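You operate a simulated robot arm through the tools that you are given. There is no shell and no other tool. Be economical: measure what you need, move in short steps, check, and stop when the job is done.

You run a simulated robot arm. Do the job below in one go: nothing can be reset, and whatever is moved stays where it is left.

JOB
Warm a tube as the block card says, then switch the block off.
Fine: the tube and the heat that the card names, one timer run; start the timer once READY shows; the tube stays in the block.

It is judged by the outcome, as a careful person would: the job done as asked, and still so three seconds after it is handed in. It fails if anything else is knocked over, pushed out of place, dropped, spilled or broken.

ROBOT AND FRAMES
A 6-joint arm with a two-finger parallel gripper, fixed in place. Base frame: the origin is at the foot of the arm, x ahead of it, y to its left, z up. Units: m, degrees, N and s.
With the tool pointing down near the work surface it reaches from about 0.36 to 0.76 m from the base axis. Its first joint turns from -66.0 to 66.0 degrees. Payload 2.45 kg.
Tool frame: the origin (TCP) lies between the finger pads and is the grasp point; the fingertips stand 0.024 m ahead of it; z points along the fingers, y is the line along which they close. The gripper opens to 0.068 m. The fingers are 0.017 m wide and 0.01 m thick; the gripper's body (0.04 by 0.07 m) begins 0.041 m behind the TCP.
Orientation is told as [roll, pitch, yaw] about the base's x, y, z axes, in that order, counted from this pose: with the fingers straight down and closing along the base's y, the tool's x points along the base's -x, its y along +y and its z along -z.

CONTROLS
- The arm moves only by the tool servo_tool. Its argument "motion" is a list of rows, each an object (a shift or turn left out is 0, a gripper value left out holds the last) with "xyz": the shift along the tool's x, y, z in m, a list of three; "delta_rot": the turn, a rotation vector about the tool's x, y, z in rad, a list of three; "grip": the closure, from 0 (fully open) to 1 (shut). In form: [{"xyz": [x, y, z], "delta_rot": [ax, ay, az], "grip": grip}, ...]. A call has 1 to 20 rows; each row shifts and turns the commanded pose from where the row before left it, along the tool's axes as they then stand. Rows are played at 5 a second. More than 0.05 m and 8.6 degrees between two rows, or a gripper value outside its range, and nothing of the call is played. A pose out of reach is approached as far as the arm can. The call stops where the force on the tool passes 40 N (or 10 N more than at its start, if that is more) or the arm is blocked; 0.2 s more then pass. Each finger travels about 0.108 m/s and halts on what it meets, pressing with about 35 N; the grip force reading is that of the motor and also rises with nothing between the fingers. The clock runs only during rows and for 0.2 s after the last one: add rows that do not move to give the fingers time. The reply holds the time, the measured pose of the TCP, the force on the tool along the base axes, the opening and the grip force, in the units named above and with some noise, with the torque about the TCP (base axes, N m) and any sound that the robot's microphone picked up.
- Cameras (640 x 400 px; columns grow to the right, rows downward): "scene" is fixed at [0.184, 0.4329, 1.4642]; the picture's right is [-0.51, -0.86, 0.00], its down [-0.51, 0.30, -0.81] and it looks along [0.69, -0.41, -0.59] (base axes); focal length 342 px, centre (320, 200). "wrist" rides on the gripper at [0.084, 0.011, -0.075] in the tool frame; the picture's right is [-0.13, 0.99, 0.00], its down [-0.60, -0.08, -0.79] and it looks along [-0.79, -0.10, 0.61] (tool axes); focal length 251 px, centre (320, 200). There is no depth. A picture from a camera that has moved, and an enlarged one, comes with that camera's place and axes in the base frame and with its lens.
- snapshot(camera): a new picture of that camera. The clock stands still meanwhile.
- zoom(camera, box): a new picture of the part [left, top, right, bottom] of that camera's present view, enlarged. The clock stands still meanwhile.
- job_done(): hands the job in; it is judged then, once.

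Go step by step. Nothing tells you positions but the pictures and the camera data: compare them with the known pose of the tool, close in by small moves and look again before you grip or let go. The budget is 120 turns and 64 pictures, counting those below and the enlarged ones. Unless the task says otherwise, let go and move clear before handing in, and close with one line.

The tools are called by a JSON object that holds its "method" and its "body". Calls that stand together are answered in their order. servo_tool: Moves the arm, as the interface text tells. Its arguments: {"type":"object","properties":{"motion":{"type":"array","items":{"type":"object","properties":{"xyz":{"type":"array","items":{"type":"number"}},"delta_rot":{"type":"array","items":{"type":"number"}},"grip":{"type":"number"}}}}},"required":["motion"]} The other tools are called the same way: snapshot (camera) takes a picture; zoom (camera, box) takes an enlarged picture of a part of a camera's view; job_done () hands the job in.

At the start:

```text
time: 0.0
eef_pos: [0.4239, 0.1029, 1.1832]
orientation: [-0.1, 0.0, 0.0]
ft_force: [0.0, -0.9, -0.4]
moment: [-0.03, 0.02, -0.01]
gripper_width: 0.068
finger_force: 0.0
```

scene: 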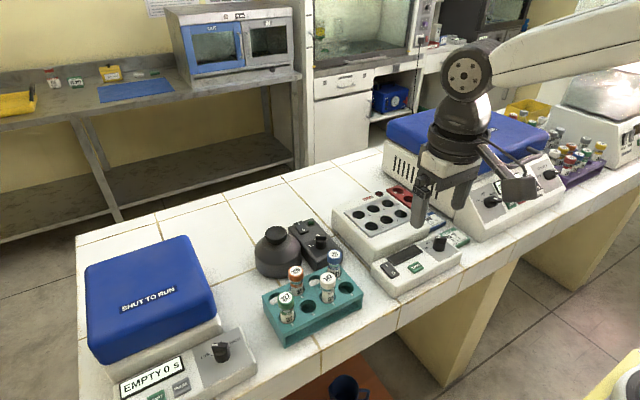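
wrist: 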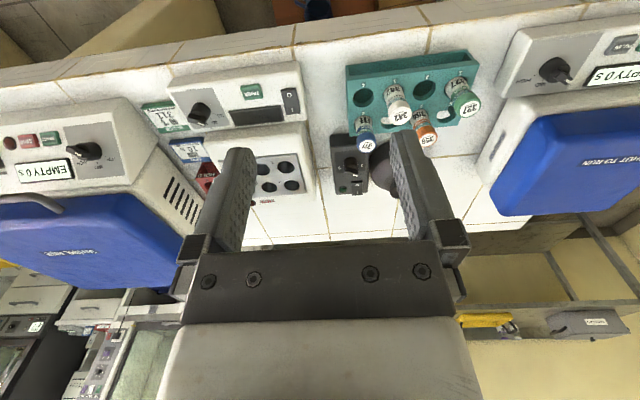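

I see a heat block with a knob, display and buttons, a teal rack with numbered tubes, a vortexer and two centrifuges. I'll zoom in on the block, its card and the rack.

{"method": "zoom", "body": {"camera": "scene", "box": [320, 170, 500, 300]}}

{"method": "zoom", "body": {"camera": "wrist", "box": [130, 60, 320, 210]}}

{"method": "zoom", "body": {"camera": "scene", "box": [240, 215, 380, 350]}}

{"method": "zoom", "body": {"camera": "wrist", "box": [330, 40, 490, 170]}}

```text
3.08 times, centred on (410, 235) of scene
camera zoom: at [0.184, 0.4329, 1.4642], right [-0.51, -0.86, 0.0], down [-0.51, 0.3, -0.81], along [0.69, -0.41, -0.59], focal length 1052 px, centre (43, 92)
```

zoom: 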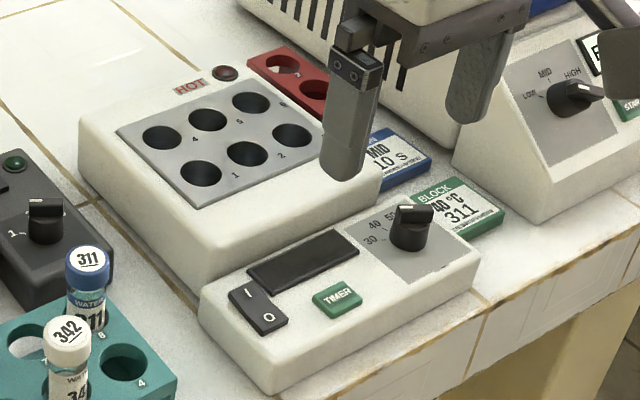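

```text
2.67 times, centred on (225, 135) of wrist
camera zoom: at [0.3379, 0.1142, 1.2575], right [0.13, 0.99, 0.0], down [0.6, -0.08, 0.79], along [0.79, -0.1, -0.61], focal length 670 px, centre (573, 373)
```

zoom: 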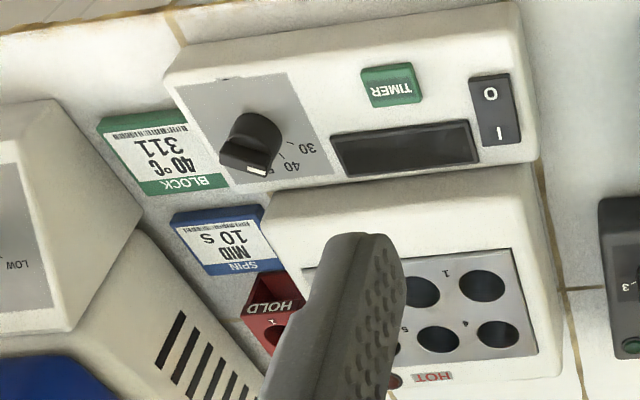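

```text
2.96 times, centred on (310, 282) of scene
camera zoom: at [0.184, 0.4329, 1.4642], right [-0.51, -0.86, 0.0], down [-0.51, 0.3, -0.81], along [0.69, -0.41, -0.59], focal length 1012 px, centre (350, -44)
```

zoom: 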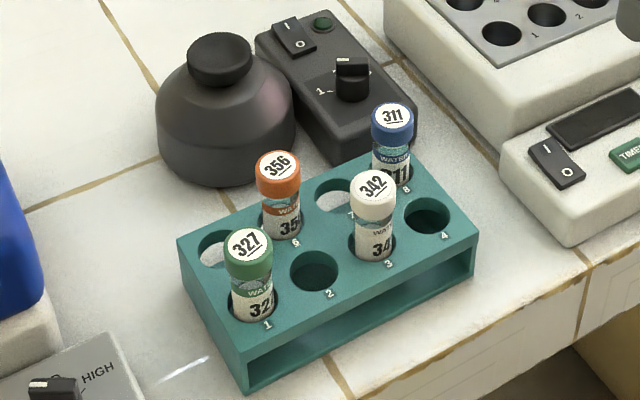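

```text
3.08 times, centred on (410, 105) of wrist
camera zoom: at [0.3379, 0.1142, 1.2575], right [0.13, 0.99, 0.0], down [0.6, -0.08, 0.79], along [0.79, -0.1, -0.61], focal length 774 px, centre (43, 492)
```

zoom: 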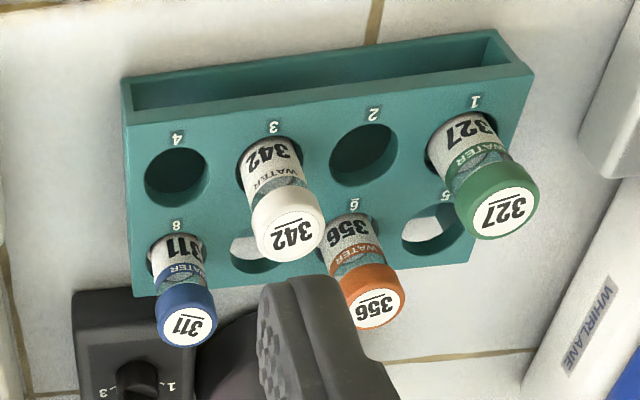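

The card reads 40 °C, tube 311. That is the blue-capped tube in rack slot 8, with its cap top at about (0.597, 0.153, 0.961). I'll move above it and look again.

{"method": "servo_tool", "body": {"motion": [{"xyz": [-0.0288, 0.0083, 0.0255], "grip": 0}, {"xyz": [-0.0288, 0.0083, 0.0255]}, {"xyz": [-0.0288, 0.0083, 0.0255]}, {"xyz": [-0.0288, 0.0083, 0.0255]}, {"xyz": [-0.0288, 0.0083, 0.0255]}, {"xyz": [-0.0288, 0.0083, 0.0255]}, {}]}}

{"method": "snapshot", "body": {"camera": "wrist"}}

{"method": "snapshot", "body": {"camera": "scene"}}

```text
time: 1.6
eef_pos: [0.5966, 0.1535, 1.0295]
orientation: [-0.1, 0.0, -0.1]
ft_force: [0.2, -0.5, -0.4]
moment: [-0.01, 0.0, -0.03]
gripper_width: 0.068
finger_force: 0.1
```

```text
57 pictures are left
camera wrist: at [0.5114, 0.1649, 1.1049], right [0.13, 0.99, 0.0], down [0.6, -0.08, 0.79], along [0.79, -0.1, -0.61], focal length 251 px, centre (320, 200)
```

wrist: 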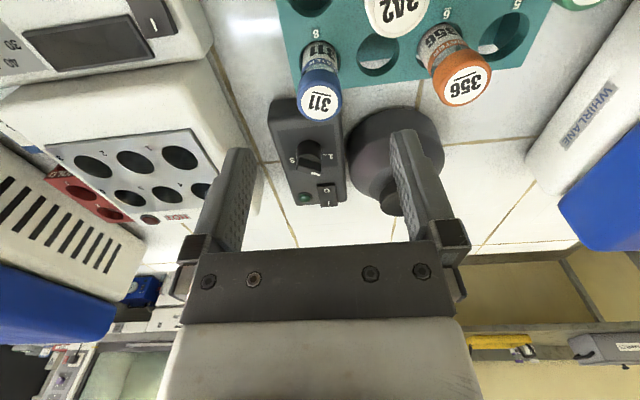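

```text
56 pictures are left
```

scene: 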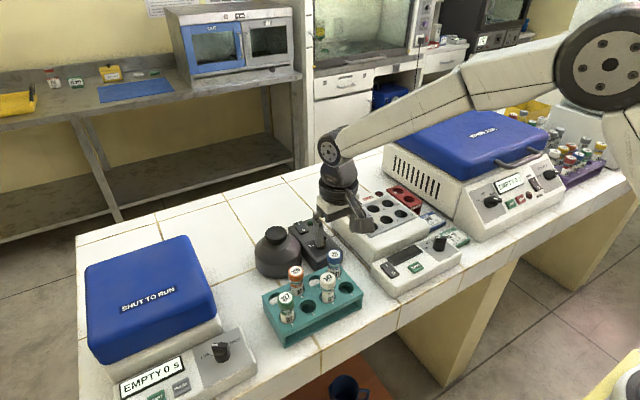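

The tube's position checks out at (0.596, 0.154). I'll descend to cap height with the fingers either side in y, and close.

{"method": "servo_tool", "body": {"motion": [{"xyz": [0.0, 0.0005, 0.02]}, {"xyz": [0, 0, 0.02]}, {"xyz": [0, 0, 0.02]}, {"xyz": [0, 0, 0.02]}, {}]}}

{"method": "snapshot", "body": {"camera": "scene"}}

{"method": "snapshot", "body": {"camera": "wrist"}}

```text
time: 2.8
eef_pos: [0.5966, 0.1522, 0.9496]
orientation: [-0.1, -0.1, 0.0]
ft_force: [0.4, -0.5, 0.6]
moment: [0.01, -0.03, -0.01]
gripper_width: 0.0681
finger_force: 0.1
```

```text
55 pictures are left
```

scene: 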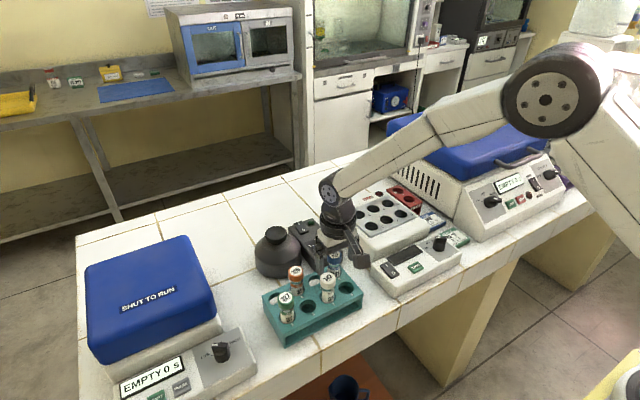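

```text
54 pictures are left
camera wrist: at [0.5113, 0.1633, 1.0243], right [0.13, 0.99, 0.0], down [0.6, -0.08, 0.79], along [0.79, -0.1, -0.61], focal length 251 px, centre (320, 200)
```

wrist: 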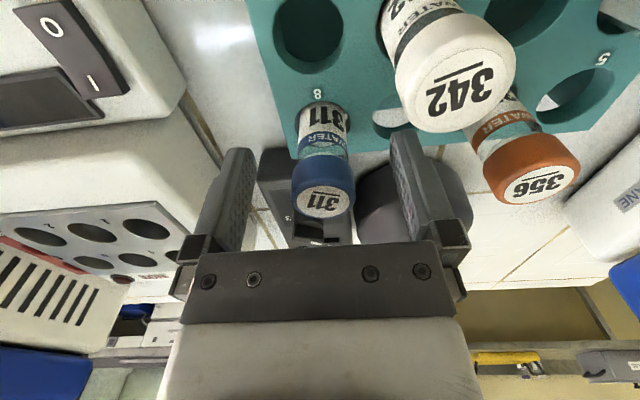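

The tube sits between the fingers. I'll close on it and lift.

{"method": "servo_tool", "body": {"motion": [{"grip": 0.5}, {"grip": 1}, {"grip": 1}, {"grip": 1}]}}

{"method": "servo_tool", "body": {"motion": [{"xyz": [0, 0, -0.02]}, {"xyz": [0, 0, -0.03]}, {"xyz": [0, 0, -0.03]}, {"xyz": [0, 0, -0.03]}, {}]}}

{"method": "snapshot", "body": {"camera": "scene"}}

{"method": "snapshot", "body": {"camera": "wrist"}}

```text
time: 3.8
eef_pos: [0.597, 0.1516, 0.95]
orientation: [0.0, -0.1, -0.1]
ft_force: [-0.6, -0.2, -0.1]
moment: [0.01, 0.01, 0.01]
gripper_width: 0.0288
finger_force: 34.8
```

```text
time: 5.0
eef_pos: [0.5965, 0.1526, 1.0601]
orientation: [0.0, 0.0, 0.0]
ft_force: [0.6, 0.3, -0.1]
moment: [0.0, -0.01, 0.02]
gripper_width: 0.0283
finger_force: 35.1
```

```text
53 pictures are left
```

scene: 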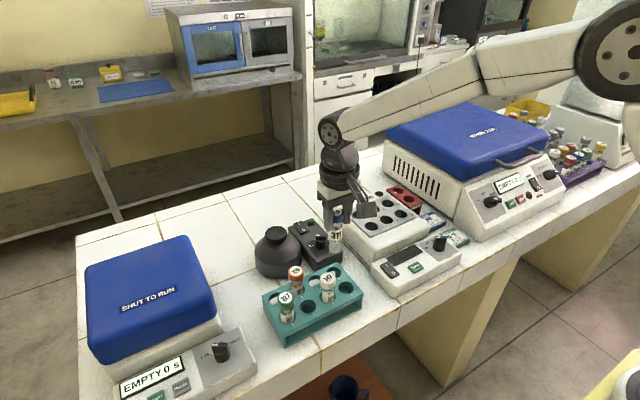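

```text
52 pictures are left
camera wrist: at [0.511, 0.1642, 1.1353], right [0.13, 0.99, 0.0], down [0.6, -0.08, 0.79], along [0.79, -0.1, -0.61], focal length 251 px, centre (320, 200)
```

wrist: 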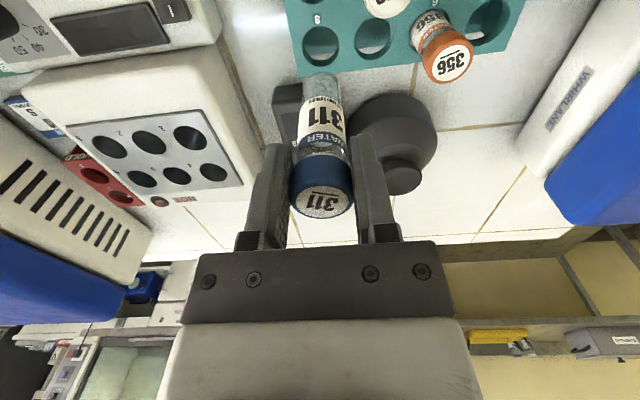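

Tube 311 is held, and by my estimate well 1 is at about (0.651, 0.016). I'll move over it and then refine.

{"method": "servo_tool", "body": {"motion": [{"xyz": [-0.0109, -0.0273, 0]}, {"xyz": [-0.0109, -0.0273, 0]}, {"xyz": [-0.0109, -0.0273, 0]}, {"xyz": [-0.0109, -0.0273, 0]}, {"xyz": [-0.0109, -0.0273, 0]}, {}, {}]}}

{"method": "snapshot", "body": {"camera": "wrist"}}

{"method": "zoom", "body": {"camera": "scene", "box": [320, 150, 480, 300]}}

```text
time: 6.6
eef_pos: [0.6518, 0.0163, 1.0589]
orientation: [0.0, 0.0, 0.0]
ft_force: [-0.3, -0.6, -0.3]
moment: [-0.04, 0.0, 0.0]
gripper_width: 0.0286
finger_force: 34.7
```

```text
51 pictures are left
camera wrist: at [0.5653, 0.0279, 1.1342], right [0.13, 0.99, 0.0], down [0.6, -0.08, 0.79], along [0.79, -0.1, -0.61], focal length 251 px, centre (320, 200)
```

wrist: 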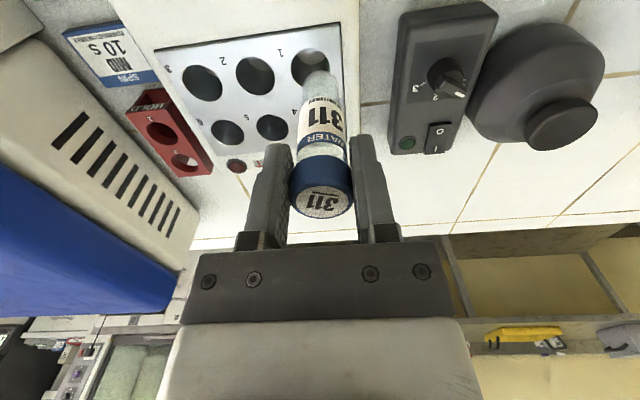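

```text
2.67 times, centred on (400, 225) of scene
camera zoom: at [0.184, 0.4329, 1.4642], right [-0.51, -0.86, 0.0], down [-0.51, 0.3, -0.81], along [0.69, -0.41, -0.59], focal length 911 px, centre (107, 133)
```

zoom: 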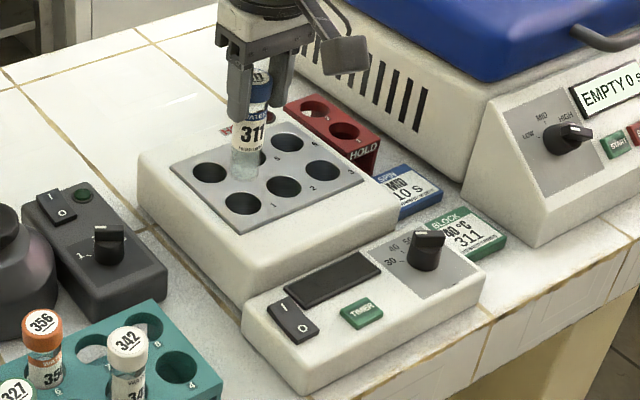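

The tube bottom is at about z 0.96, roughly 25 mm above the block. I need a small shift of about +3 mm in x and -4 mm in y, then I'll lower slightly and recheck.

{"method": "servo_tool", "body": {"motion": [{"xyz": [-0.003, -0.0045, 0.007]}, {"xyz": [0, 0, 0.008]}, {}]}}

{"method": "zoom", "body": {"camera": "wrist", "box": [220, 0, 400, 130]}}

{"method": "zoom", "body": {"camera": "scene", "box": [340, 160, 430, 240]}}

```text
time: 7.4
eef_pos: [0.654, 0.0109, 1.0443]
orientation: [0.0, 0.1, -0.1]
ft_force: [-0.1, 0.6, -0.9]
moment: [-0.01, -0.03, -0.03]
gripper_width: 0.0287
finger_force: 35.0
```

```text
3.08 times, centred on (310, 65) of wrist
camera zoom: at [0.5688, 0.0225, 1.1183], right [0.13, 0.99, 0.0], down [0.6, -0.08, 0.79], along [0.79, -0.1, -0.61], focal length 774 px, centre (351, 615)
```

zoom: 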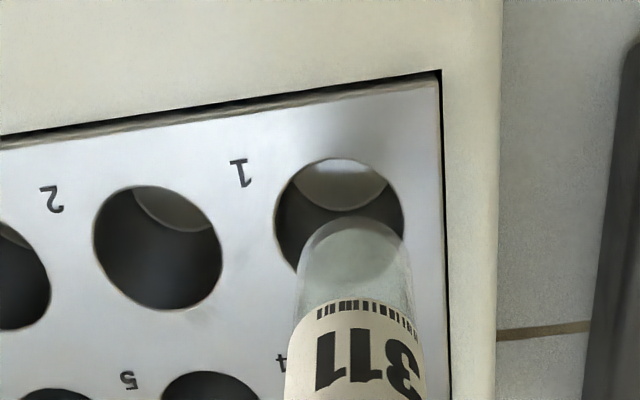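

```text
5.00 times, centred on (385, 200) of scene
camera zoom: at [0.184, 0.4329, 1.4642], right [-0.51, -0.86, 0.0], down [-0.51, 0.3, -0.81], along [0.69, -0.41, -0.59], focal length 1709 px, centre (-5, 200)
```

zoom: 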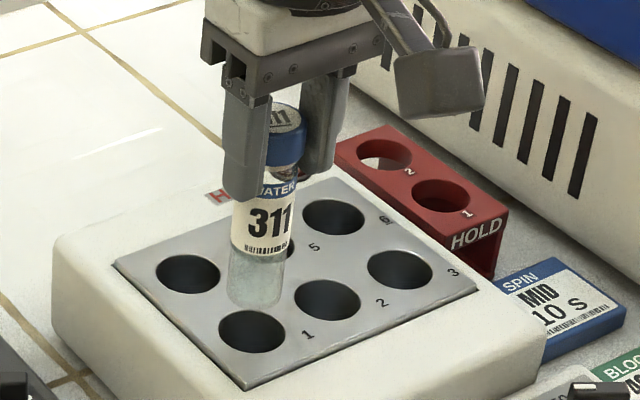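

Comparing the tube tip with the well in both views puts the block top near z 0.929 and the well near (0.659, 0.007). I'll shift, lower a little and check once more.

{"method": "servo_tool", "body": {"motion": [{"xyz": [-0.0045, -0.004, 0.005]}, {"xyz": [0, 0, 0.006]}, {}]}}

{"method": "zoom", "body": {"camera": "wrist", "box": [220, 0, 400, 130]}}

{"method": "zoom", "body": {"camera": "scene", "box": [340, 160, 430, 240]}}

```text
time: 8.2
eef_pos: [0.6592, 0.0076, 1.0328]
orientation: [0.0, 0.0, -0.1]
ft_force: [0.0, -0.2, -0.6]
moment: [0.01, 0.0, 0.02]
gripper_width: 0.0286
finger_force: 34.8
```

```text
3.08 times, centred on (310, 65) of wrist
camera zoom: at [0.5733, 0.019, 1.1077], right [0.13, 0.99, 0.0], down [0.6, -0.08, 0.79], along [0.79, -0.1, -0.61], focal length 774 px, centre (351, 615)
```

zoom: 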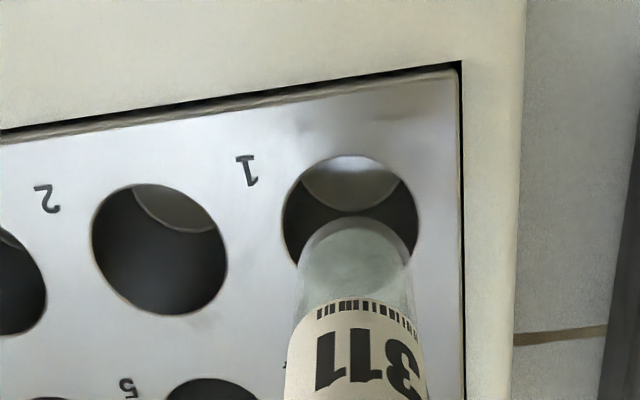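

```text
5.00 times, centred on (385, 200) of scene
camera zoom: at [0.184, 0.4329, 1.4642], right [-0.51, -0.86, 0.0], down [-0.51, 0.3, -0.81], along [0.69, -0.41, -0.59], focal length 1709 px, centre (-5, 200)
```

zoom: 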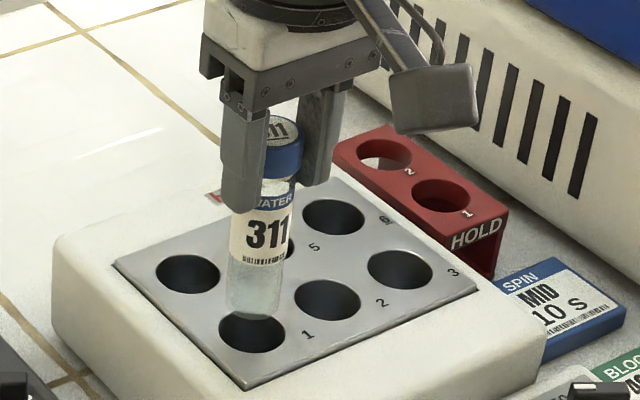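

The alignment is within about 2 mm and the clearance is about 3 mm. I'll correct by (-1, -1.5) mm and lower in.

{"method": "servo_tool", "body": {"motion": [{"xyz": [0.001, -0.0015, 0]}, {"xyz": [0, 0, 0.006]}, {"xyz": [0, 0, 0.006]}, {"xyz": [0, 0, 0.006]}, {"xyz": [0, 0, 0.006]}, {}]}}

{"method": "zoom", "body": {"camera": "wrist", "box": [220, 0, 400, 130]}}

{"method": "zoom", "body": {"camera": "scene", "box": [340, 160, 430, 240]}}

```text
time: 9.6
eef_pos: [0.6574, 0.0072, 1.0104]
orientation: [0.0, 0.0, 0.0]
ft_force: [0.1, -1.3, -0.6]
moment: [-0.02, -0.03, 0.0]
gripper_width: 0.0288
finger_force: 34.8
```

```text
3.08 times, centred on (310, 65) of wrist
camera zoom: at [0.5724, 0.0181, 1.0848], right [0.13, 0.99, 0.0], down [0.6, -0.08, 0.79], along [0.79, -0.1, -0.61], focal length 774 px, centre (351, 615)
```

zoom: 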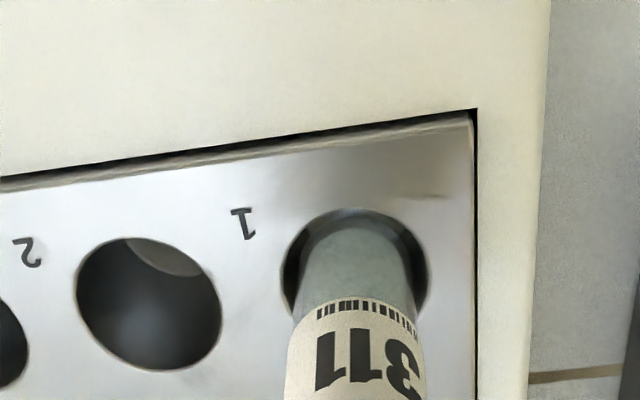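

```text
5.00 times, centred on (385, 200) of scene
camera zoom: at [0.184, 0.4329, 1.4642], right [-0.51, -0.86, 0.0], down [-0.51, 0.3, -0.81], along [0.69, -0.41, -0.59], focal length 1709 px, centre (-5, 200)
```

zoom: 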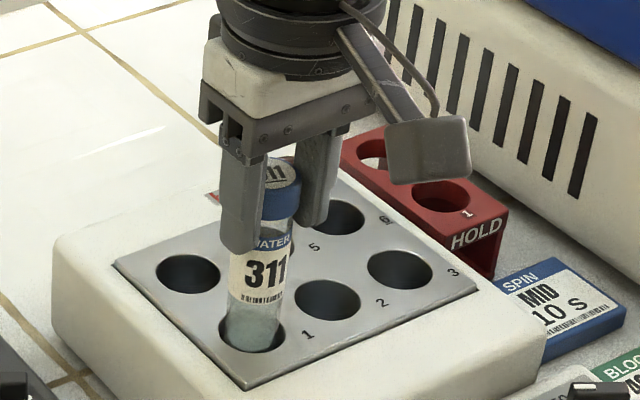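

The tube tip is in the well and centred. I'll keep lowering gently until it seats.

{"method": "servo_tool", "body": {"motion": [{"xyz": [0, 0, 0.006]}, {"xyz": [0, 0, 0.006]}, {"xyz": [0, 0, 0.004]}, {"xyz": [0, 0, 0.004]}, {}]}}

```text
time: 10.8
eef_pos: [0.6571, 0.0061, 0.9896]
orientation: [0.0, 0.1, 0.0]
ft_force: [1.0, -0.7, -1.4]
moment: [-0.03, 0.02, 0.0]
gripper_width: 0.0284
finger_force: 35.5
```

{"method": "servo_tool", "body": {"motion": [{"xyz": [0, 0, 0.004]}, {"xyz": [0, 0, 0.004]}, {"xyz": [0, 0, 0.003]}, {}]}}

{"method": "zoom", "body": {"camera": "scene", "box": [340, 160, 430, 240]}}

```text
time: 11.8
eef_pos: [0.6567, 0.0063, 0.9792]
orientation: [0.0, 0.1, -0.1]
ft_force: [0.4, -0.3, -3.0]
moment: [-0.03, 0.03, 0.01]
gripper_width: 0.0287
finger_force: 34.6
```

```text
5.00 times, centred on (385, 200) of scene
camera zoom: at [0.1841, 0.4329, 1.4641], right [-0.51, -0.86, 0.0], down [-0.51, 0.3, -0.81], along [0.69, -0.41, -0.59], focal length 1709 px, centre (-5, 200)
```

zoom: 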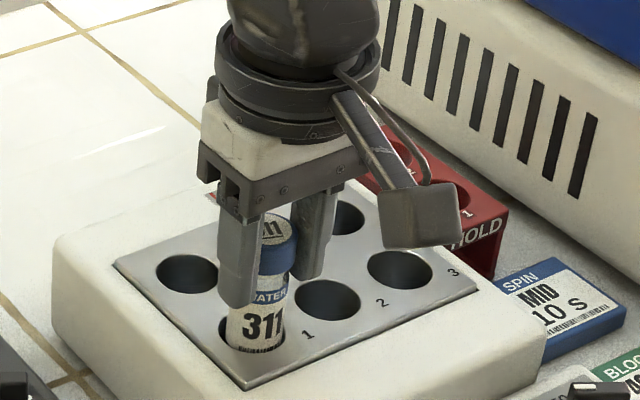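

There's no firm contact yet, and the fingertips still have about 25 mm above the block. I'll continue in small steps.

{"method": "servo_tool", "body": {"motion": [{"xyz": [0, 0, 0.003]}, {"xyz": [0, 0, 0.003]}, {}]}}

```text
time: 12.6
eef_pos: [0.6581, 0.0061, 0.9738]
orientation: [0.1, 0.0, 0.1]
ft_force: [-3.4, -0.4, 8.9]
moment: [0.01, 0.17, -0.04]
gripper_width: 0.0287
finger_force: 34.9
```

Contact of 9 N, so the tube looks seated. I'll release, rise and look.

{"method": "servo_tool", "body": {"motion": [{"grip": 0.3}, {"grip": 0.1}, {"grip": 0}, {}]}}

{"method": "servo_tool", "body": {"motion": [{"xyz": [0, 0, -0.02]}, {"xyz": [0, 0, -0.03]}, {"xyz": [0, 0, -0.03]}, {"xyz": [0.03, 0.02, -0.02]}, {"xyz": [0.03, 0.02, 0]}, {}]}}

{"method": "snapshot", "body": {"camera": "wrist"}}

{"method": "zoom", "body": {"camera": "scene", "box": [320, 160, 480, 300]}}

```text
time: 13.6
eef_pos: [0.6573, 0.0061, 0.9727]
orientation: [0.0, 0.0, 0.0]
ft_force: [0.1, -0.1, -0.9]
moment: [-0.01, 0.01, -0.01]
gripper_width: 0.0683
finger_force: 0.1
```

```text
time: 15.0
eef_pos: [0.5982, 0.0471, 1.0716]
orientation: [0.1, 0.0, 0.0]
ft_force: [0.3, 0.2, 0.4]
moment: [0.01, 0.02, -0.01]
gripper_width: 0.0678
finger_force: 0.0
```

```text
42 pictures are left
camera wrist: at [0.5121, 0.0587, 1.1463], right [0.13, 0.99, 0.0], down [0.6, -0.08, 0.79], along [0.79, -0.1, -0.61], focal length 251 px, centre (320, 200)
```

wrist: 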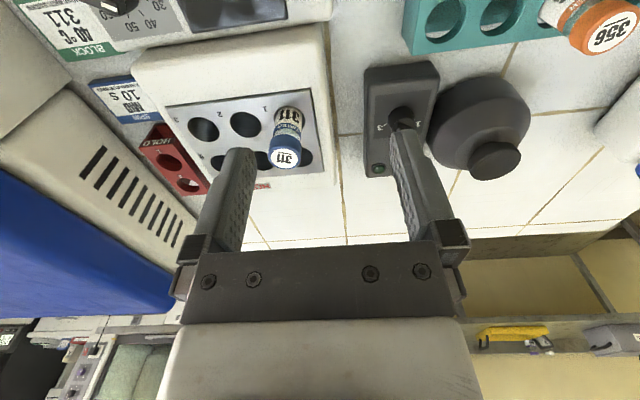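

```text
2.86 times, centred on (400, 230) of scene
camera zoom: at [0.184, 0.4329, 1.4642], right [-0.51, -0.86, 0.0], down [-0.51, 0.3, -0.81], along [0.69, -0.41, -0.59], focal length 976 px, centre (91, 114)
```

zoom: 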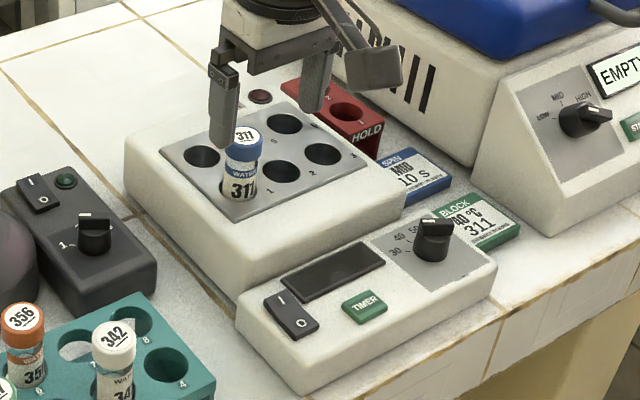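

Tube 311 is standing in well 1. Next I'll back off so the wrist camera sees the control panel.

{"method": "servo_tool", "body": {"motion": [{"xyz": [0.035, -0.02, -0.0075]}, {"xyz": [0.035, -0.02, -0.0075]}, {"xyz": [0.035, -0.02, -0.0075]}, {"xyz": [0.035, -0.02, -0.0075]}, {}]}}

{"method": "snapshot", "body": {"camera": "wrist"}}

{"method": "zoom", "body": {"camera": "scene", "box": [370, 225, 470, 300]}}

```text
time: 16.2
eef_pos: [0.4572, -0.0313, 1.1031]
orientation: [0.1, 0.0, 0.0]
ft_force: [0.1, 0.0, -0.1]
moment: [0.03, 0.02, 0.01]
gripper_width: 0.068
finger_force: 0.1
```

```text
40 pictures are left
camera wrist: at [0.3713, -0.0203, 1.1786], right [0.13, 0.99, 0.0], down [0.6, -0.08, 0.79], along [0.79, -0.1, -0.61], focal length 251 px, centre (320, 200)
```

wrist: 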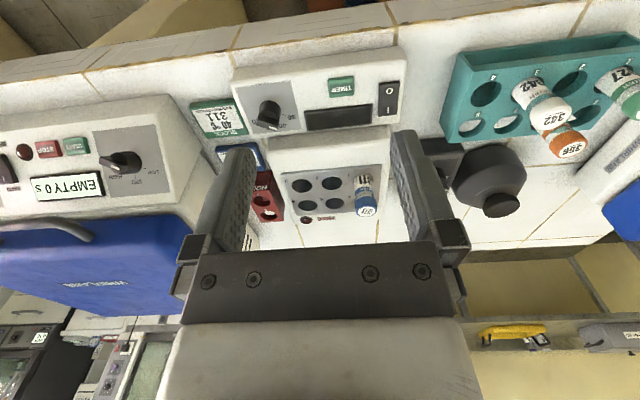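

```text
5.33 times, centred on (420, 262) of scene
camera zoom: at [0.184, 0.4329, 1.4642], right [-0.51, -0.86, 0.0], down [-0.51, 0.3, -0.81], along [0.69, -0.41, -0.59], focal length 1823 px, centre (-213, -133)
```

zoom: 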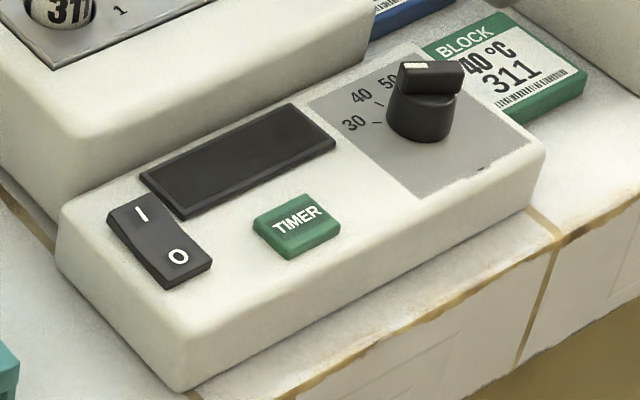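

{"method": "zoom", "body": {"camera": "wrist", "box": [225, 40, 425, 165]}}

{"method": "zoom", "body": {"camera": "wrist", "box": [235, 75, 325, 140]}}

```text
3.20 times, centred on (325, 102) of wrist
camera zoom: at [0.3713, -0.0203, 1.1786], right [0.13, 0.99, 0.0], down [0.6, -0.08, 0.79], along [0.79, -0.1, -0.61], focal length 805 px, centre (304, 512)
```

zoom: 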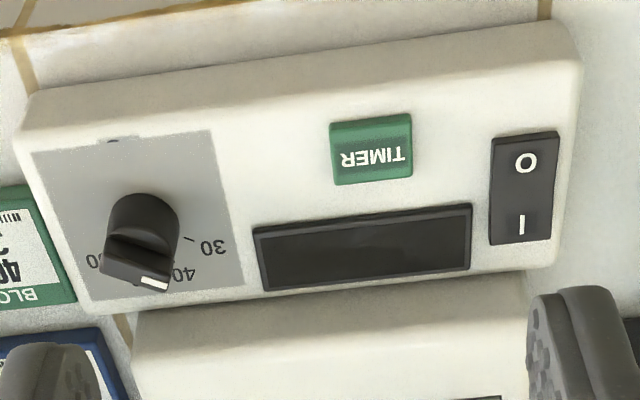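

```text
6.15 times, centred on (280, 108) of wrist
camera zoom: at [0.3713, -0.0203, 1.1786], right [0.13, 0.99, 0.0], down [0.6, -0.08, 0.79], along [0.79, -0.1, -0.61], focal length 1547 px, centre (566, 769)
```

zoom: 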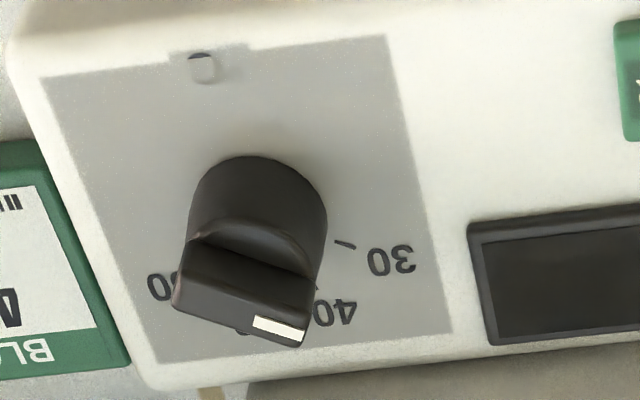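

The dial points at 30 with ticks for 30, 40, 50 and 60 about 40° apart, and the knob is near (0.541, -0.100) with its top at about z 0.933. I'll go above it and line the fingers up across its fin.

{"method": "servo_tool", "body": {"motion": [{"xyz": [-0.021, -0.01725, 0.02]}, {"xyz": [-0.021, -0.01725, 0.02]}, {"xyz": [-0.021, -0.01725, 0.02]}, {"xyz": [-0.021, -0.01725, 0.02]}, {"delta_rot": [0, 0, -0.14], "grip": 0.3}, {"delta_rot": [0, 0, -0.14]}, {"delta_rot": [0, 0, -0.14]}, {"delta_rot": [0, 0, -0.14]}, {"delta_rot": [0, 0, -0.14]}, {"delta_rot": [0, 0, -0.14]}, {"delta_rot": [0, 0, -0.14]}, {}, {}]}}

{"method": "snapshot", "body": {"camera": "wrist"}}

{"method": "zoom", "body": {"camera": "scene", "box": [370, 200, 490, 300]}}

```text
time: 19.0
eef_pos: [0.5398, -0.1014, 1.0218]
orientation: [0.1, 0.0, 56.2]
ft_force: [0.8, 0.5, 0.4]
moment: [0.01, -0.02, 0.0]
gripper_width: 0.0474
finger_force: 0.0
```

```text
36 pictures are left
camera wrist: at [0.4836, -0.1651, 1.0978], right [-0.75, 0.66, 0.0], down [0.4, 0.46, 0.79], along [0.52, 0.6, -0.61], focal length 251 px, centre (320, 200)
```

wrist: 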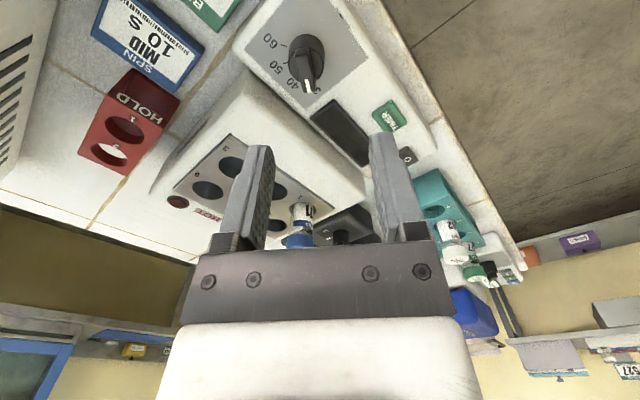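

```text
4.00 times, centred on (430, 250) of scene
camera zoom: at [0.184, 0.4329, 1.4642], right [-0.51, -0.86, 0.0], down [-0.51, 0.3, -0.81], along [0.69, -0.41, -0.59], focal length 1367 px, centre (-120, 0)
```

zoom: 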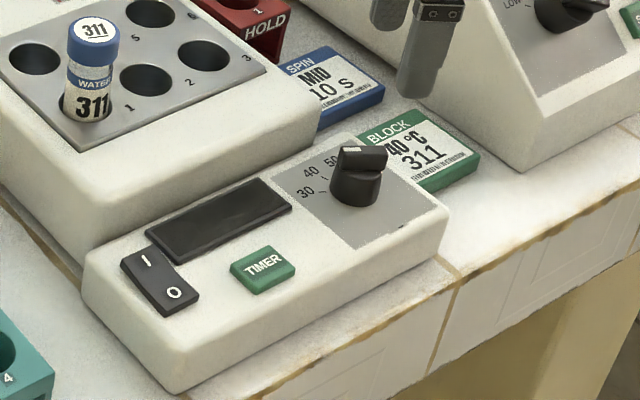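

{"method": "zoom", "body": {"camera": "wrist", "box": [240, 10, 380, 120]}}

```text
3.64 times, centred on (310, 65) of wrist
camera zoom: at [0.4836, -0.1651, 1.0978], right [-0.75, 0.66, 0.0], down [0.4, 0.46, 0.79], along [0.52, 0.6, -0.61], focal length 914 px, centre (356, 691)
```

zoom: 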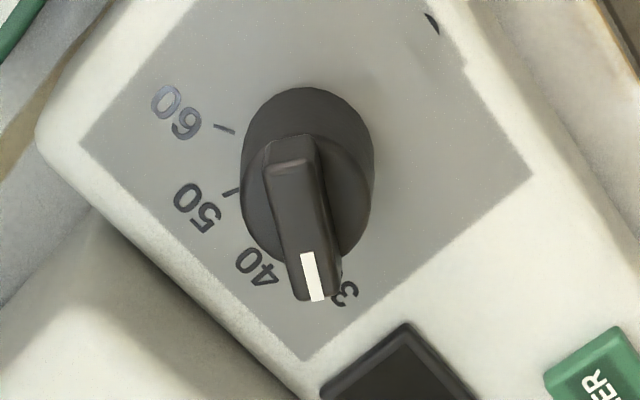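

The knob really is at 30 and, by this nearer view, is centred near (0.546, -0.110). I'll shift by that offset, lower to just above it, and check.

{"method": "servo_tool", "body": {"motion": [{"xyz": [0.004, -0.0102, 0.01]}, {"xyz": [0, 0, 0.015]}, {"xyz": [0, 0, 0.015]}, {}]}}

{"method": "snapshot", "body": {"camera": "wrist"}}

{"method": "zoom", "body": {"camera": "scene", "box": [370, 200, 490, 300]}}

```text
time: 20.0
eef_pos: [0.5471, -0.1108, 0.9829]
orientation: [0.0, 0.0, 56.1]
ft_force: [-0.5, -0.5, -0.8]
moment: [-0.03, 0.0, 0.0]
gripper_width: 0.048
finger_force: 0.1
```

```text
33 pictures are left
camera wrist: at [0.49, -0.1749, 1.0571], right [-0.75, 0.66, 0.0], down [0.4, 0.46, 0.79], along [0.52, 0.6, -0.61], focal length 251 px, centre (320, 200)
```

wrist: 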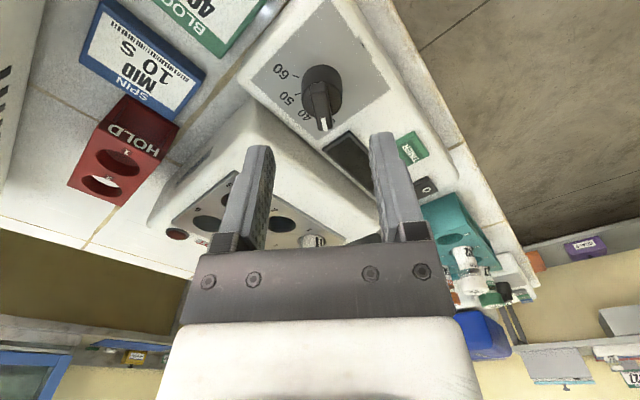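

```text
4.00 times, centred on (430, 250) of scene
camera zoom: at [0.184, 0.4329, 1.4642], right [-0.51, -0.86, 0.0], down [-0.51, 0.3, -0.81], along [0.69, -0.41, -0.59], focal length 1367 px, centre (-120, 0)
```

zoom: 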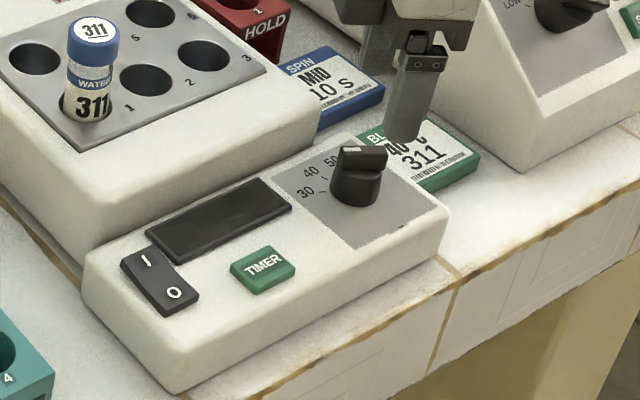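

The knob sits mid-way between the fingers. I'll lower so the fingertips are level with its top, and check closely.

{"method": "servo_tool", "body": {"motion": [{"xyz": [0, 0, 0.015]}, {"xyz": [0, 0, 0.013]}, {}]}}

{"method": "zoom", "body": {"camera": "wrist", "box": [220, 50, 420, 190]}}

{"method": "zoom", "body": {"camera": "scene", "box": [400, 200, 480, 270]}}

```text
time: 20.8
eef_pos: [0.5471, -0.1125, 0.9531]
orientation: [0.0, 0.0, 56.1]
ft_force: [0.3, -0.4, -0.3]
moment: [-0.03, -0.01, 0.0]
gripper_width: 0.0477
finger_force: 0.0
```

```text
2.86 times, centred on (320, 120) of wrist
camera zoom: at [0.4907, -0.1754, 1.0287], right [-0.75, 0.66, 0.0], down [0.4, 0.46, 0.79], along [0.52, 0.6, -0.61], focal length 718 px, centre (320, 429)
```

zoom: 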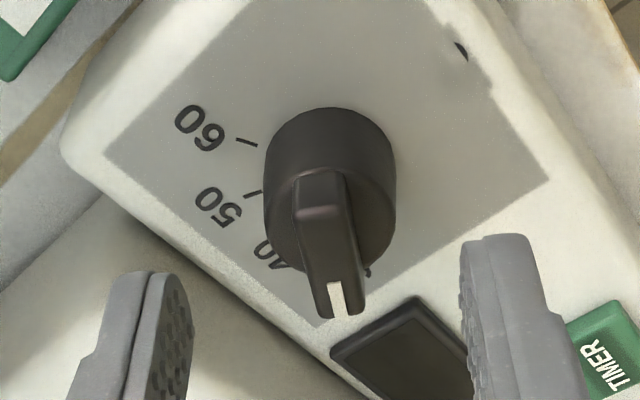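

```text
5.71 times, centred on (440, 235) of scene
camera zoom: at [0.184, 0.4329, 1.4642], right [-0.51, -0.86, 0.0], down [-0.51, 0.3, -0.81], along [0.69, -0.41, -0.59], focal length 1953 px, centre (-366, 0)
```

zoom: 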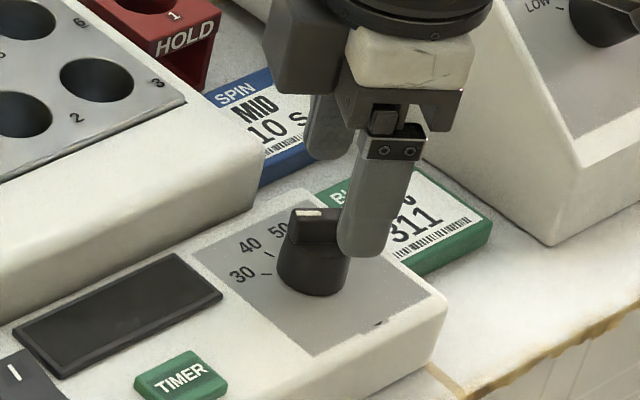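

The fingers are parallel to the fin, with a 2.5 mm sideways correction needed. I'll lower 11 mm and grip the fin.

{"method": "servo_tool", "body": {"motion": [{"xyz": [0, 0.0025, 0]}, {"xyz": [0, 0, 0.006]}, {"xyz": [0, 0, 0.005]}, {"grip": 0.6}, {"grip": 1}, {"grip": 1}, {"grip": 1}]}}

{"method": "zoom", "body": {"camera": "wrist", "box": [220, 50, 420, 190]}}

{"method": "zoom", "body": {"camera": "scene", "box": [400, 200, 480, 270]}}

```text
time: 22.4
eef_pos: [0.546, -0.1119, 0.9448]
orientation: [-0.2, 0.0, 56.1]
ft_force: [12.9, -12.4, -6.4]
moment: [-0.03, -0.47, -0.07]
gripper_width: 0.0099
finger_force: 31.2
```

```text
2.86 times, centred on (320, 120) of wrist
camera zoom: at [0.489, -0.1743, 1.0181], right [-0.75, 0.66, 0.0], down [0.4, 0.46, 0.79], along [0.53, 0.59, -0.61], focal length 718 px, centre (320, 429)
```

zoom: 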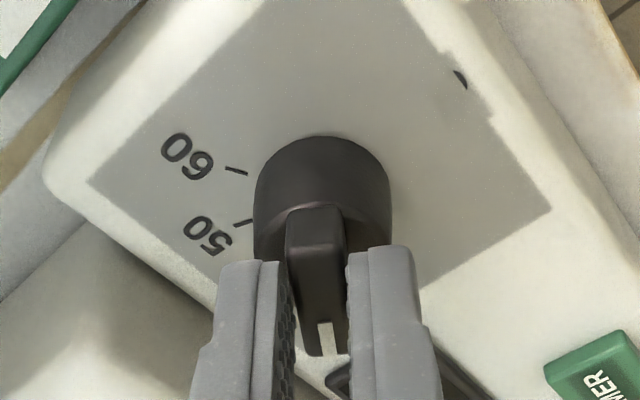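

```text
5.71 times, centred on (440, 235) of scene
camera zoom: at [0.1845, 0.4325, 1.4642], right [-0.51, -0.86, 0.0], down [-0.51, 0.3, -0.81], along [0.69, -0.41, -0.59], focal length 1953 px, centre (-366, 0)
```

zoom: 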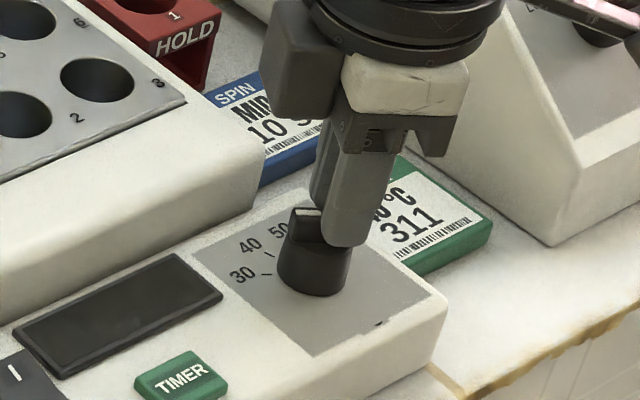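

The fin is gripped (9.9 mm wide), with about 18 N of side load from a slight mis-centring. I'll relieve it, then turn +40° about the tool axis.

{"method": "servo_tool", "body": {"motion": [{"xyz": [-0.001, -0.002, 0]}, {}]}}

```text
time: 23.0
eef_pos: [0.5468, -0.1113, 0.9445]
orientation: [0.1, 0.0, 56.0]
ft_force: [0.8, -15.0, 4.0]
moment: [0.32, -0.41, -0.04]
gripper_width: 0.0099
finger_force: 31.0
```

{"method": "servo_tool", "body": {"motion": [{"xyz": [0.001, -0.0012, 0]}, {}]}}

```text
time: 23.6
eef_pos: [0.5468, -0.1111, 0.9447]
orientation: [0.2, 0.1, 56.2]
ft_force: [-3.9, -2.9, 4.8]
moment: [-0.34, 0.28, 0.05]
gripper_width: 0.01
finger_force: 31.1
```

The load is relieved, so I'll turn the knob now.

{"method": "servo_tool", "body": {"motion": [{"delta_rot": [0, 0, 0.1]}, {"delta_rot": [0, 0, 0.1]}, {"delta_rot": [0, 0, 0.1]}, {"delta_rot": [0, 0, 0.1]}, {"delta_rot": [0, 0, 0.1]}, {"delta_rot": [0, 0, 0.1]}, {"delta_rot": [0, 0, 0.1]}, {}]}}

{"method": "zoom", "body": {"camera": "wrist", "box": [220, 50, 420, 190]}}

```text
time: 25.4
eef_pos: [0.5459, -0.1096, 0.9444]
orientation: [0.2, 0.3, 16.0]
ft_force: [-15.3, 35.5, 6.7]
moment: [0.84, -0.01, 0.11]
gripper_width: 0.01
finger_force: 30.9
```

```text
2.86 times, centred on (320, 120) of wrist
camera zoom: at [0.4609, -0.1216, 1.0187], right [-0.15, 0.99, 0.0], down [0.61, 0.09, 0.79], along [0.78, 0.12, -0.61], focal length 718 px, centre (320, 429)
```

zoom: 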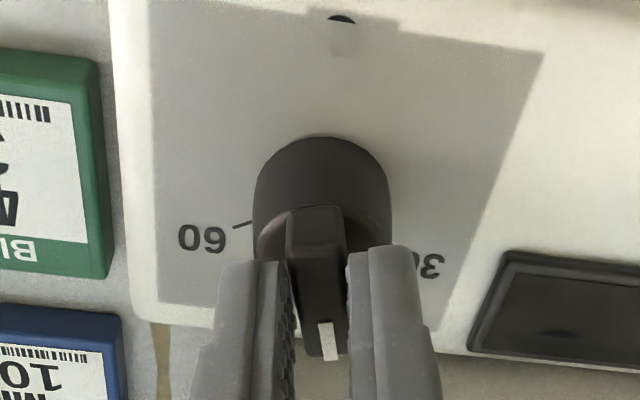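

The knob turned with the gripper. I'll relieve the side load, release, rise straight up and check where it points.

{"method": "servo_tool", "body": {"motion": [{"xyz": [0, 0.002, 0]}, {"grip": 0.7}, {"grip": 0.3}, {}, {"xyz": [0, 0, -0.02]}, {"xyz": [0, 0, -0.03]}, {"xyz": [0, 0, -0.03]}, {}]}}

{"method": "zoom", "body": {"camera": "wrist", "box": [240, 10, 380, 120]}}

{"method": "zoom", "body": {"camera": "scene", "box": [370, 210, 470, 290]}}

```text
time: 27.2
eef_pos: [0.5483, -0.1083, 1.0237]
orientation: [-0.1, 0.0, 16.0]
ft_force: [-0.2, 0.3, -1.0]
moment: [-0.01, -0.01, 0.0]
gripper_width: 0.0475
finger_force: 0.2
```

```text
3.64 times, centred on (310, 65) of wrist
camera zoom: at [0.4635, -0.1208, 1.0982], right [-0.15, 0.99, 0.0], down [0.6, 0.09, 0.79], along [0.78, 0.12, -0.61], focal length 914 px, centre (356, 691)
```

zoom: 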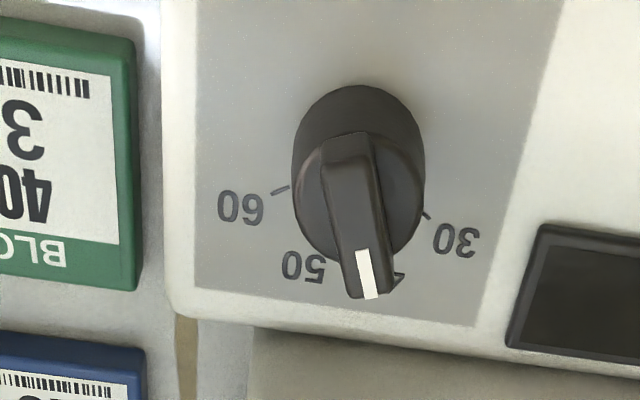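

```text
5.00 times, centred on (420, 250) of scene
camera zoom: at [0.184, 0.4329, 1.4642], right [-0.51, -0.86, 0.0], down [-0.51, 0.3, -0.81], along [0.69, -0.41, -0.59], focal length 1709 px, centre (-180, -50)
```

zoom: 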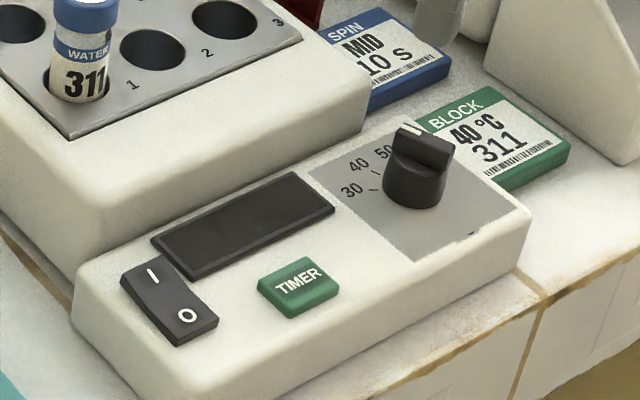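

The pointer now covers 40, between the 50 and 30 marks, at about 72° as expected. Next is the rocker switch: I'll straighten the tool, close the fingers and move above it.

{"method": "servo_tool", "body": {"motion": [{"delta_rot": [0, 0, 0.14], "grip": 1}, {"delta_rot": [0, 0, 0.139]}, {"xyz": [0.003, 0.0365, 0]}, {"xyz": [0, 0.0365, 0]}, {"xyz": [0, 0.0365, 0]}, {"xyz": [0, 0.0365, 0]}, {}, {}]}}

{"method": "snapshot", "body": {"camera": "wrist"}}

{"method": "zoom", "body": {"camera": "scene", "box": [340, 200, 460, 300]}}

```text
time: 29.0
eef_pos: [0.5426, 0.0349, 1.0253]
orientation: [0.0, 0.0, 0.0]
ft_force: [-0.2, 0.5, -0.1]
moment: [0.03, 0.03, 0.01]
gripper_width: 0.0001
finger_force: 23.7
```

```text
24 pictures are left
camera wrist: at [0.4573, 0.0464, 1.0988], right [0.13, 0.99, 0.0], down [0.6, -0.08, 0.79], along [0.79, -0.1, -0.61], focal length 251 px, centre (320, 200)
```

wrist: 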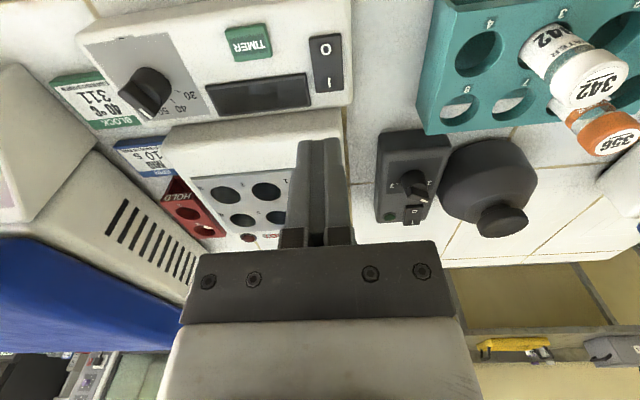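

```text
4.00 times, centred on (400, 250) of scene
camera zoom: at [0.184, 0.4329, 1.4642], right [-0.51, -0.86, 0.0], down [-0.51, 0.3, -0.81], along [0.69, -0.41, -0.59], focal length 1367 px, centre (0, 0)
```

zoom: 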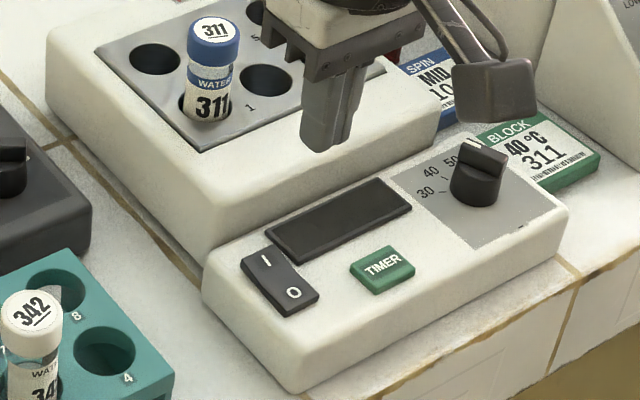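

The rocker's I end is near (0.561, 0.040), with its surface at about z 0.904. I'll go above it, lower until nearly touching, then press gently.

{"method": "servo_tool", "body": {"motion": [{"xyz": [-0.0185, 0.0055, 0]}, {"xyz": [0, 0, 0.03]}, {"xyz": [0, 0, 0.03]}, {"xyz": [0, 0, 0.02]}, {}]}}

{"method": "zoom", "body": {"camera": "wrist", "box": [220, 20, 420, 190]}}

```text
time: 30.2
eef_pos: [0.5625, 0.0402, 0.9435]
orientation: [0.1, -0.1, 0.1]
ft_force: [0.6, 0.2, -0.2]
moment: [-0.02, 0.01, -0.02]
gripper_width: 0.0
finger_force: 23.6
```

```text
2.35 times, centred on (320, 105) of wrist
camera zoom: at [0.4773, 0.0517, 1.0181], right [0.13, 0.99, 0.0], down [0.6, -0.08, 0.79], along [0.79, -0.1, -0.61], focal length 592 px, centre (320, 424)
```

zoom: 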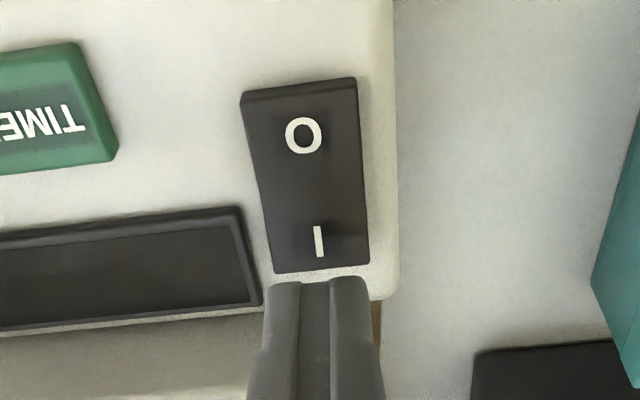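

I'm well aligned over the I end. I'll nudge 2 mm back and press down in small steps.

{"method": "servo_tool", "body": {"motion": [{"xyz": [0.002, 0, 0.006]}, {"xyz": [0, 0, 0.005]}, {"xyz": [0, 0, 0.003]}, {}]}}

```text
time: 31.2
eef_pos: [0.5617, 0.0412, 0.9302]
orientation: [0.0, 0.0, 0.2]
ft_force: [0.3, 0.0, -0.8]
moment: [0.0, -0.03, -0.01]
gripper_width: 0.0
finger_force: 23.6
```

{"method": "servo_tool", "body": {"motion": [{"xyz": [0, 0, 0.003]}, {"xyz": [0, 0, 0.003]}, {}]}}

{"method": "zoom", "body": {"camera": "wrist", "box": [180, 20, 420, 190]}}

```text
time: 32.0
eef_pos: [0.5611, 0.0415, 0.9233]
orientation: [0.0, 0.0, 0.1]
ft_force: [0.8, 1.0, 2.3]
moment: [-0.02, -0.01, 0.0]
gripper_width: 0.0
finger_force: 24.3
```

```text
2.35 times, centred on (300, 105) of wrist
camera zoom: at [0.4751, 0.0527, 0.9987], right [0.13, 0.99, 0.0], down [0.6, -0.08, 0.79], along [0.79, -0.1, -0.61], focal length 592 px, centre (367, 424)
```

zoom: 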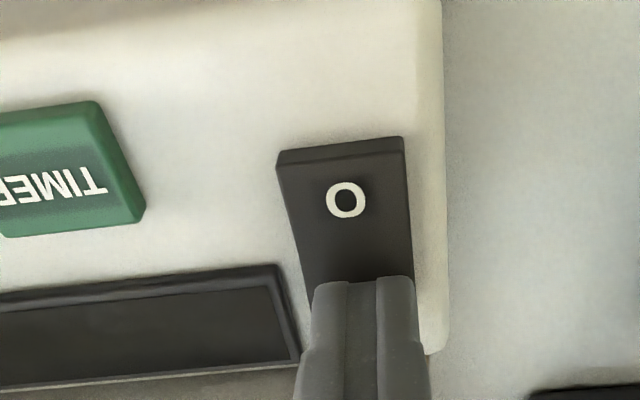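

Just touching at about 2 N. I'll press further in small steps.

{"method": "servo_tool", "body": {"motion": [{"xyz": [0, 0, 0.002]}, {"xyz": [0, 0, 0.002]}, {}]}}

```text
time: 32.8
eef_pos: [0.5618, 0.0415, 0.9231]
orientation: [0.0, -0.2, 0.0]
ft_force: [-9.4, -4.9, 38.5]
moment: [-0.12, 0.54, 0.0]
gripper_width: 0.0
finger_force: 23.2
```

{"method": "servo_tool", "body": {"motion": [{"xyz": [0, 0, -0.01]}, {"xyz": [0, 0, -0.03]}, {"xyz": [0, 0, -0.03]}, {}]}}

{"method": "zoom", "body": {"camera": "wrist", "box": [180, 20, 420, 170]}}

```text
time: 33.8
eef_pos: [0.5597, 0.0425, 0.9891]
orientation: [0.0, 0.0, 0.0]
ft_force: [-1.3, 0.2, -0.1]
moment: [-0.04, 0.02, 0.01]
gripper_width: 0.0
finger_force: 23.8
```

```text
2.67 times, centred on (300, 95) of wrist
camera zoom: at [0.4751, 0.0537, 1.0638], right [0.13, 0.99, 0.0], down [0.6, -0.08, 0.79], along [0.79, -0.1, -0.61], focal length 670 px, centre (373, 480)
```

zoom: 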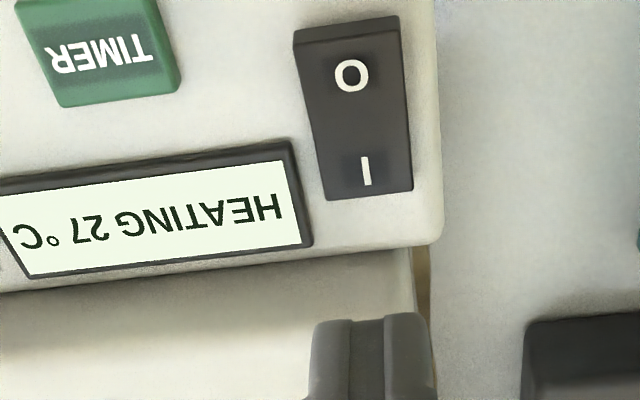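

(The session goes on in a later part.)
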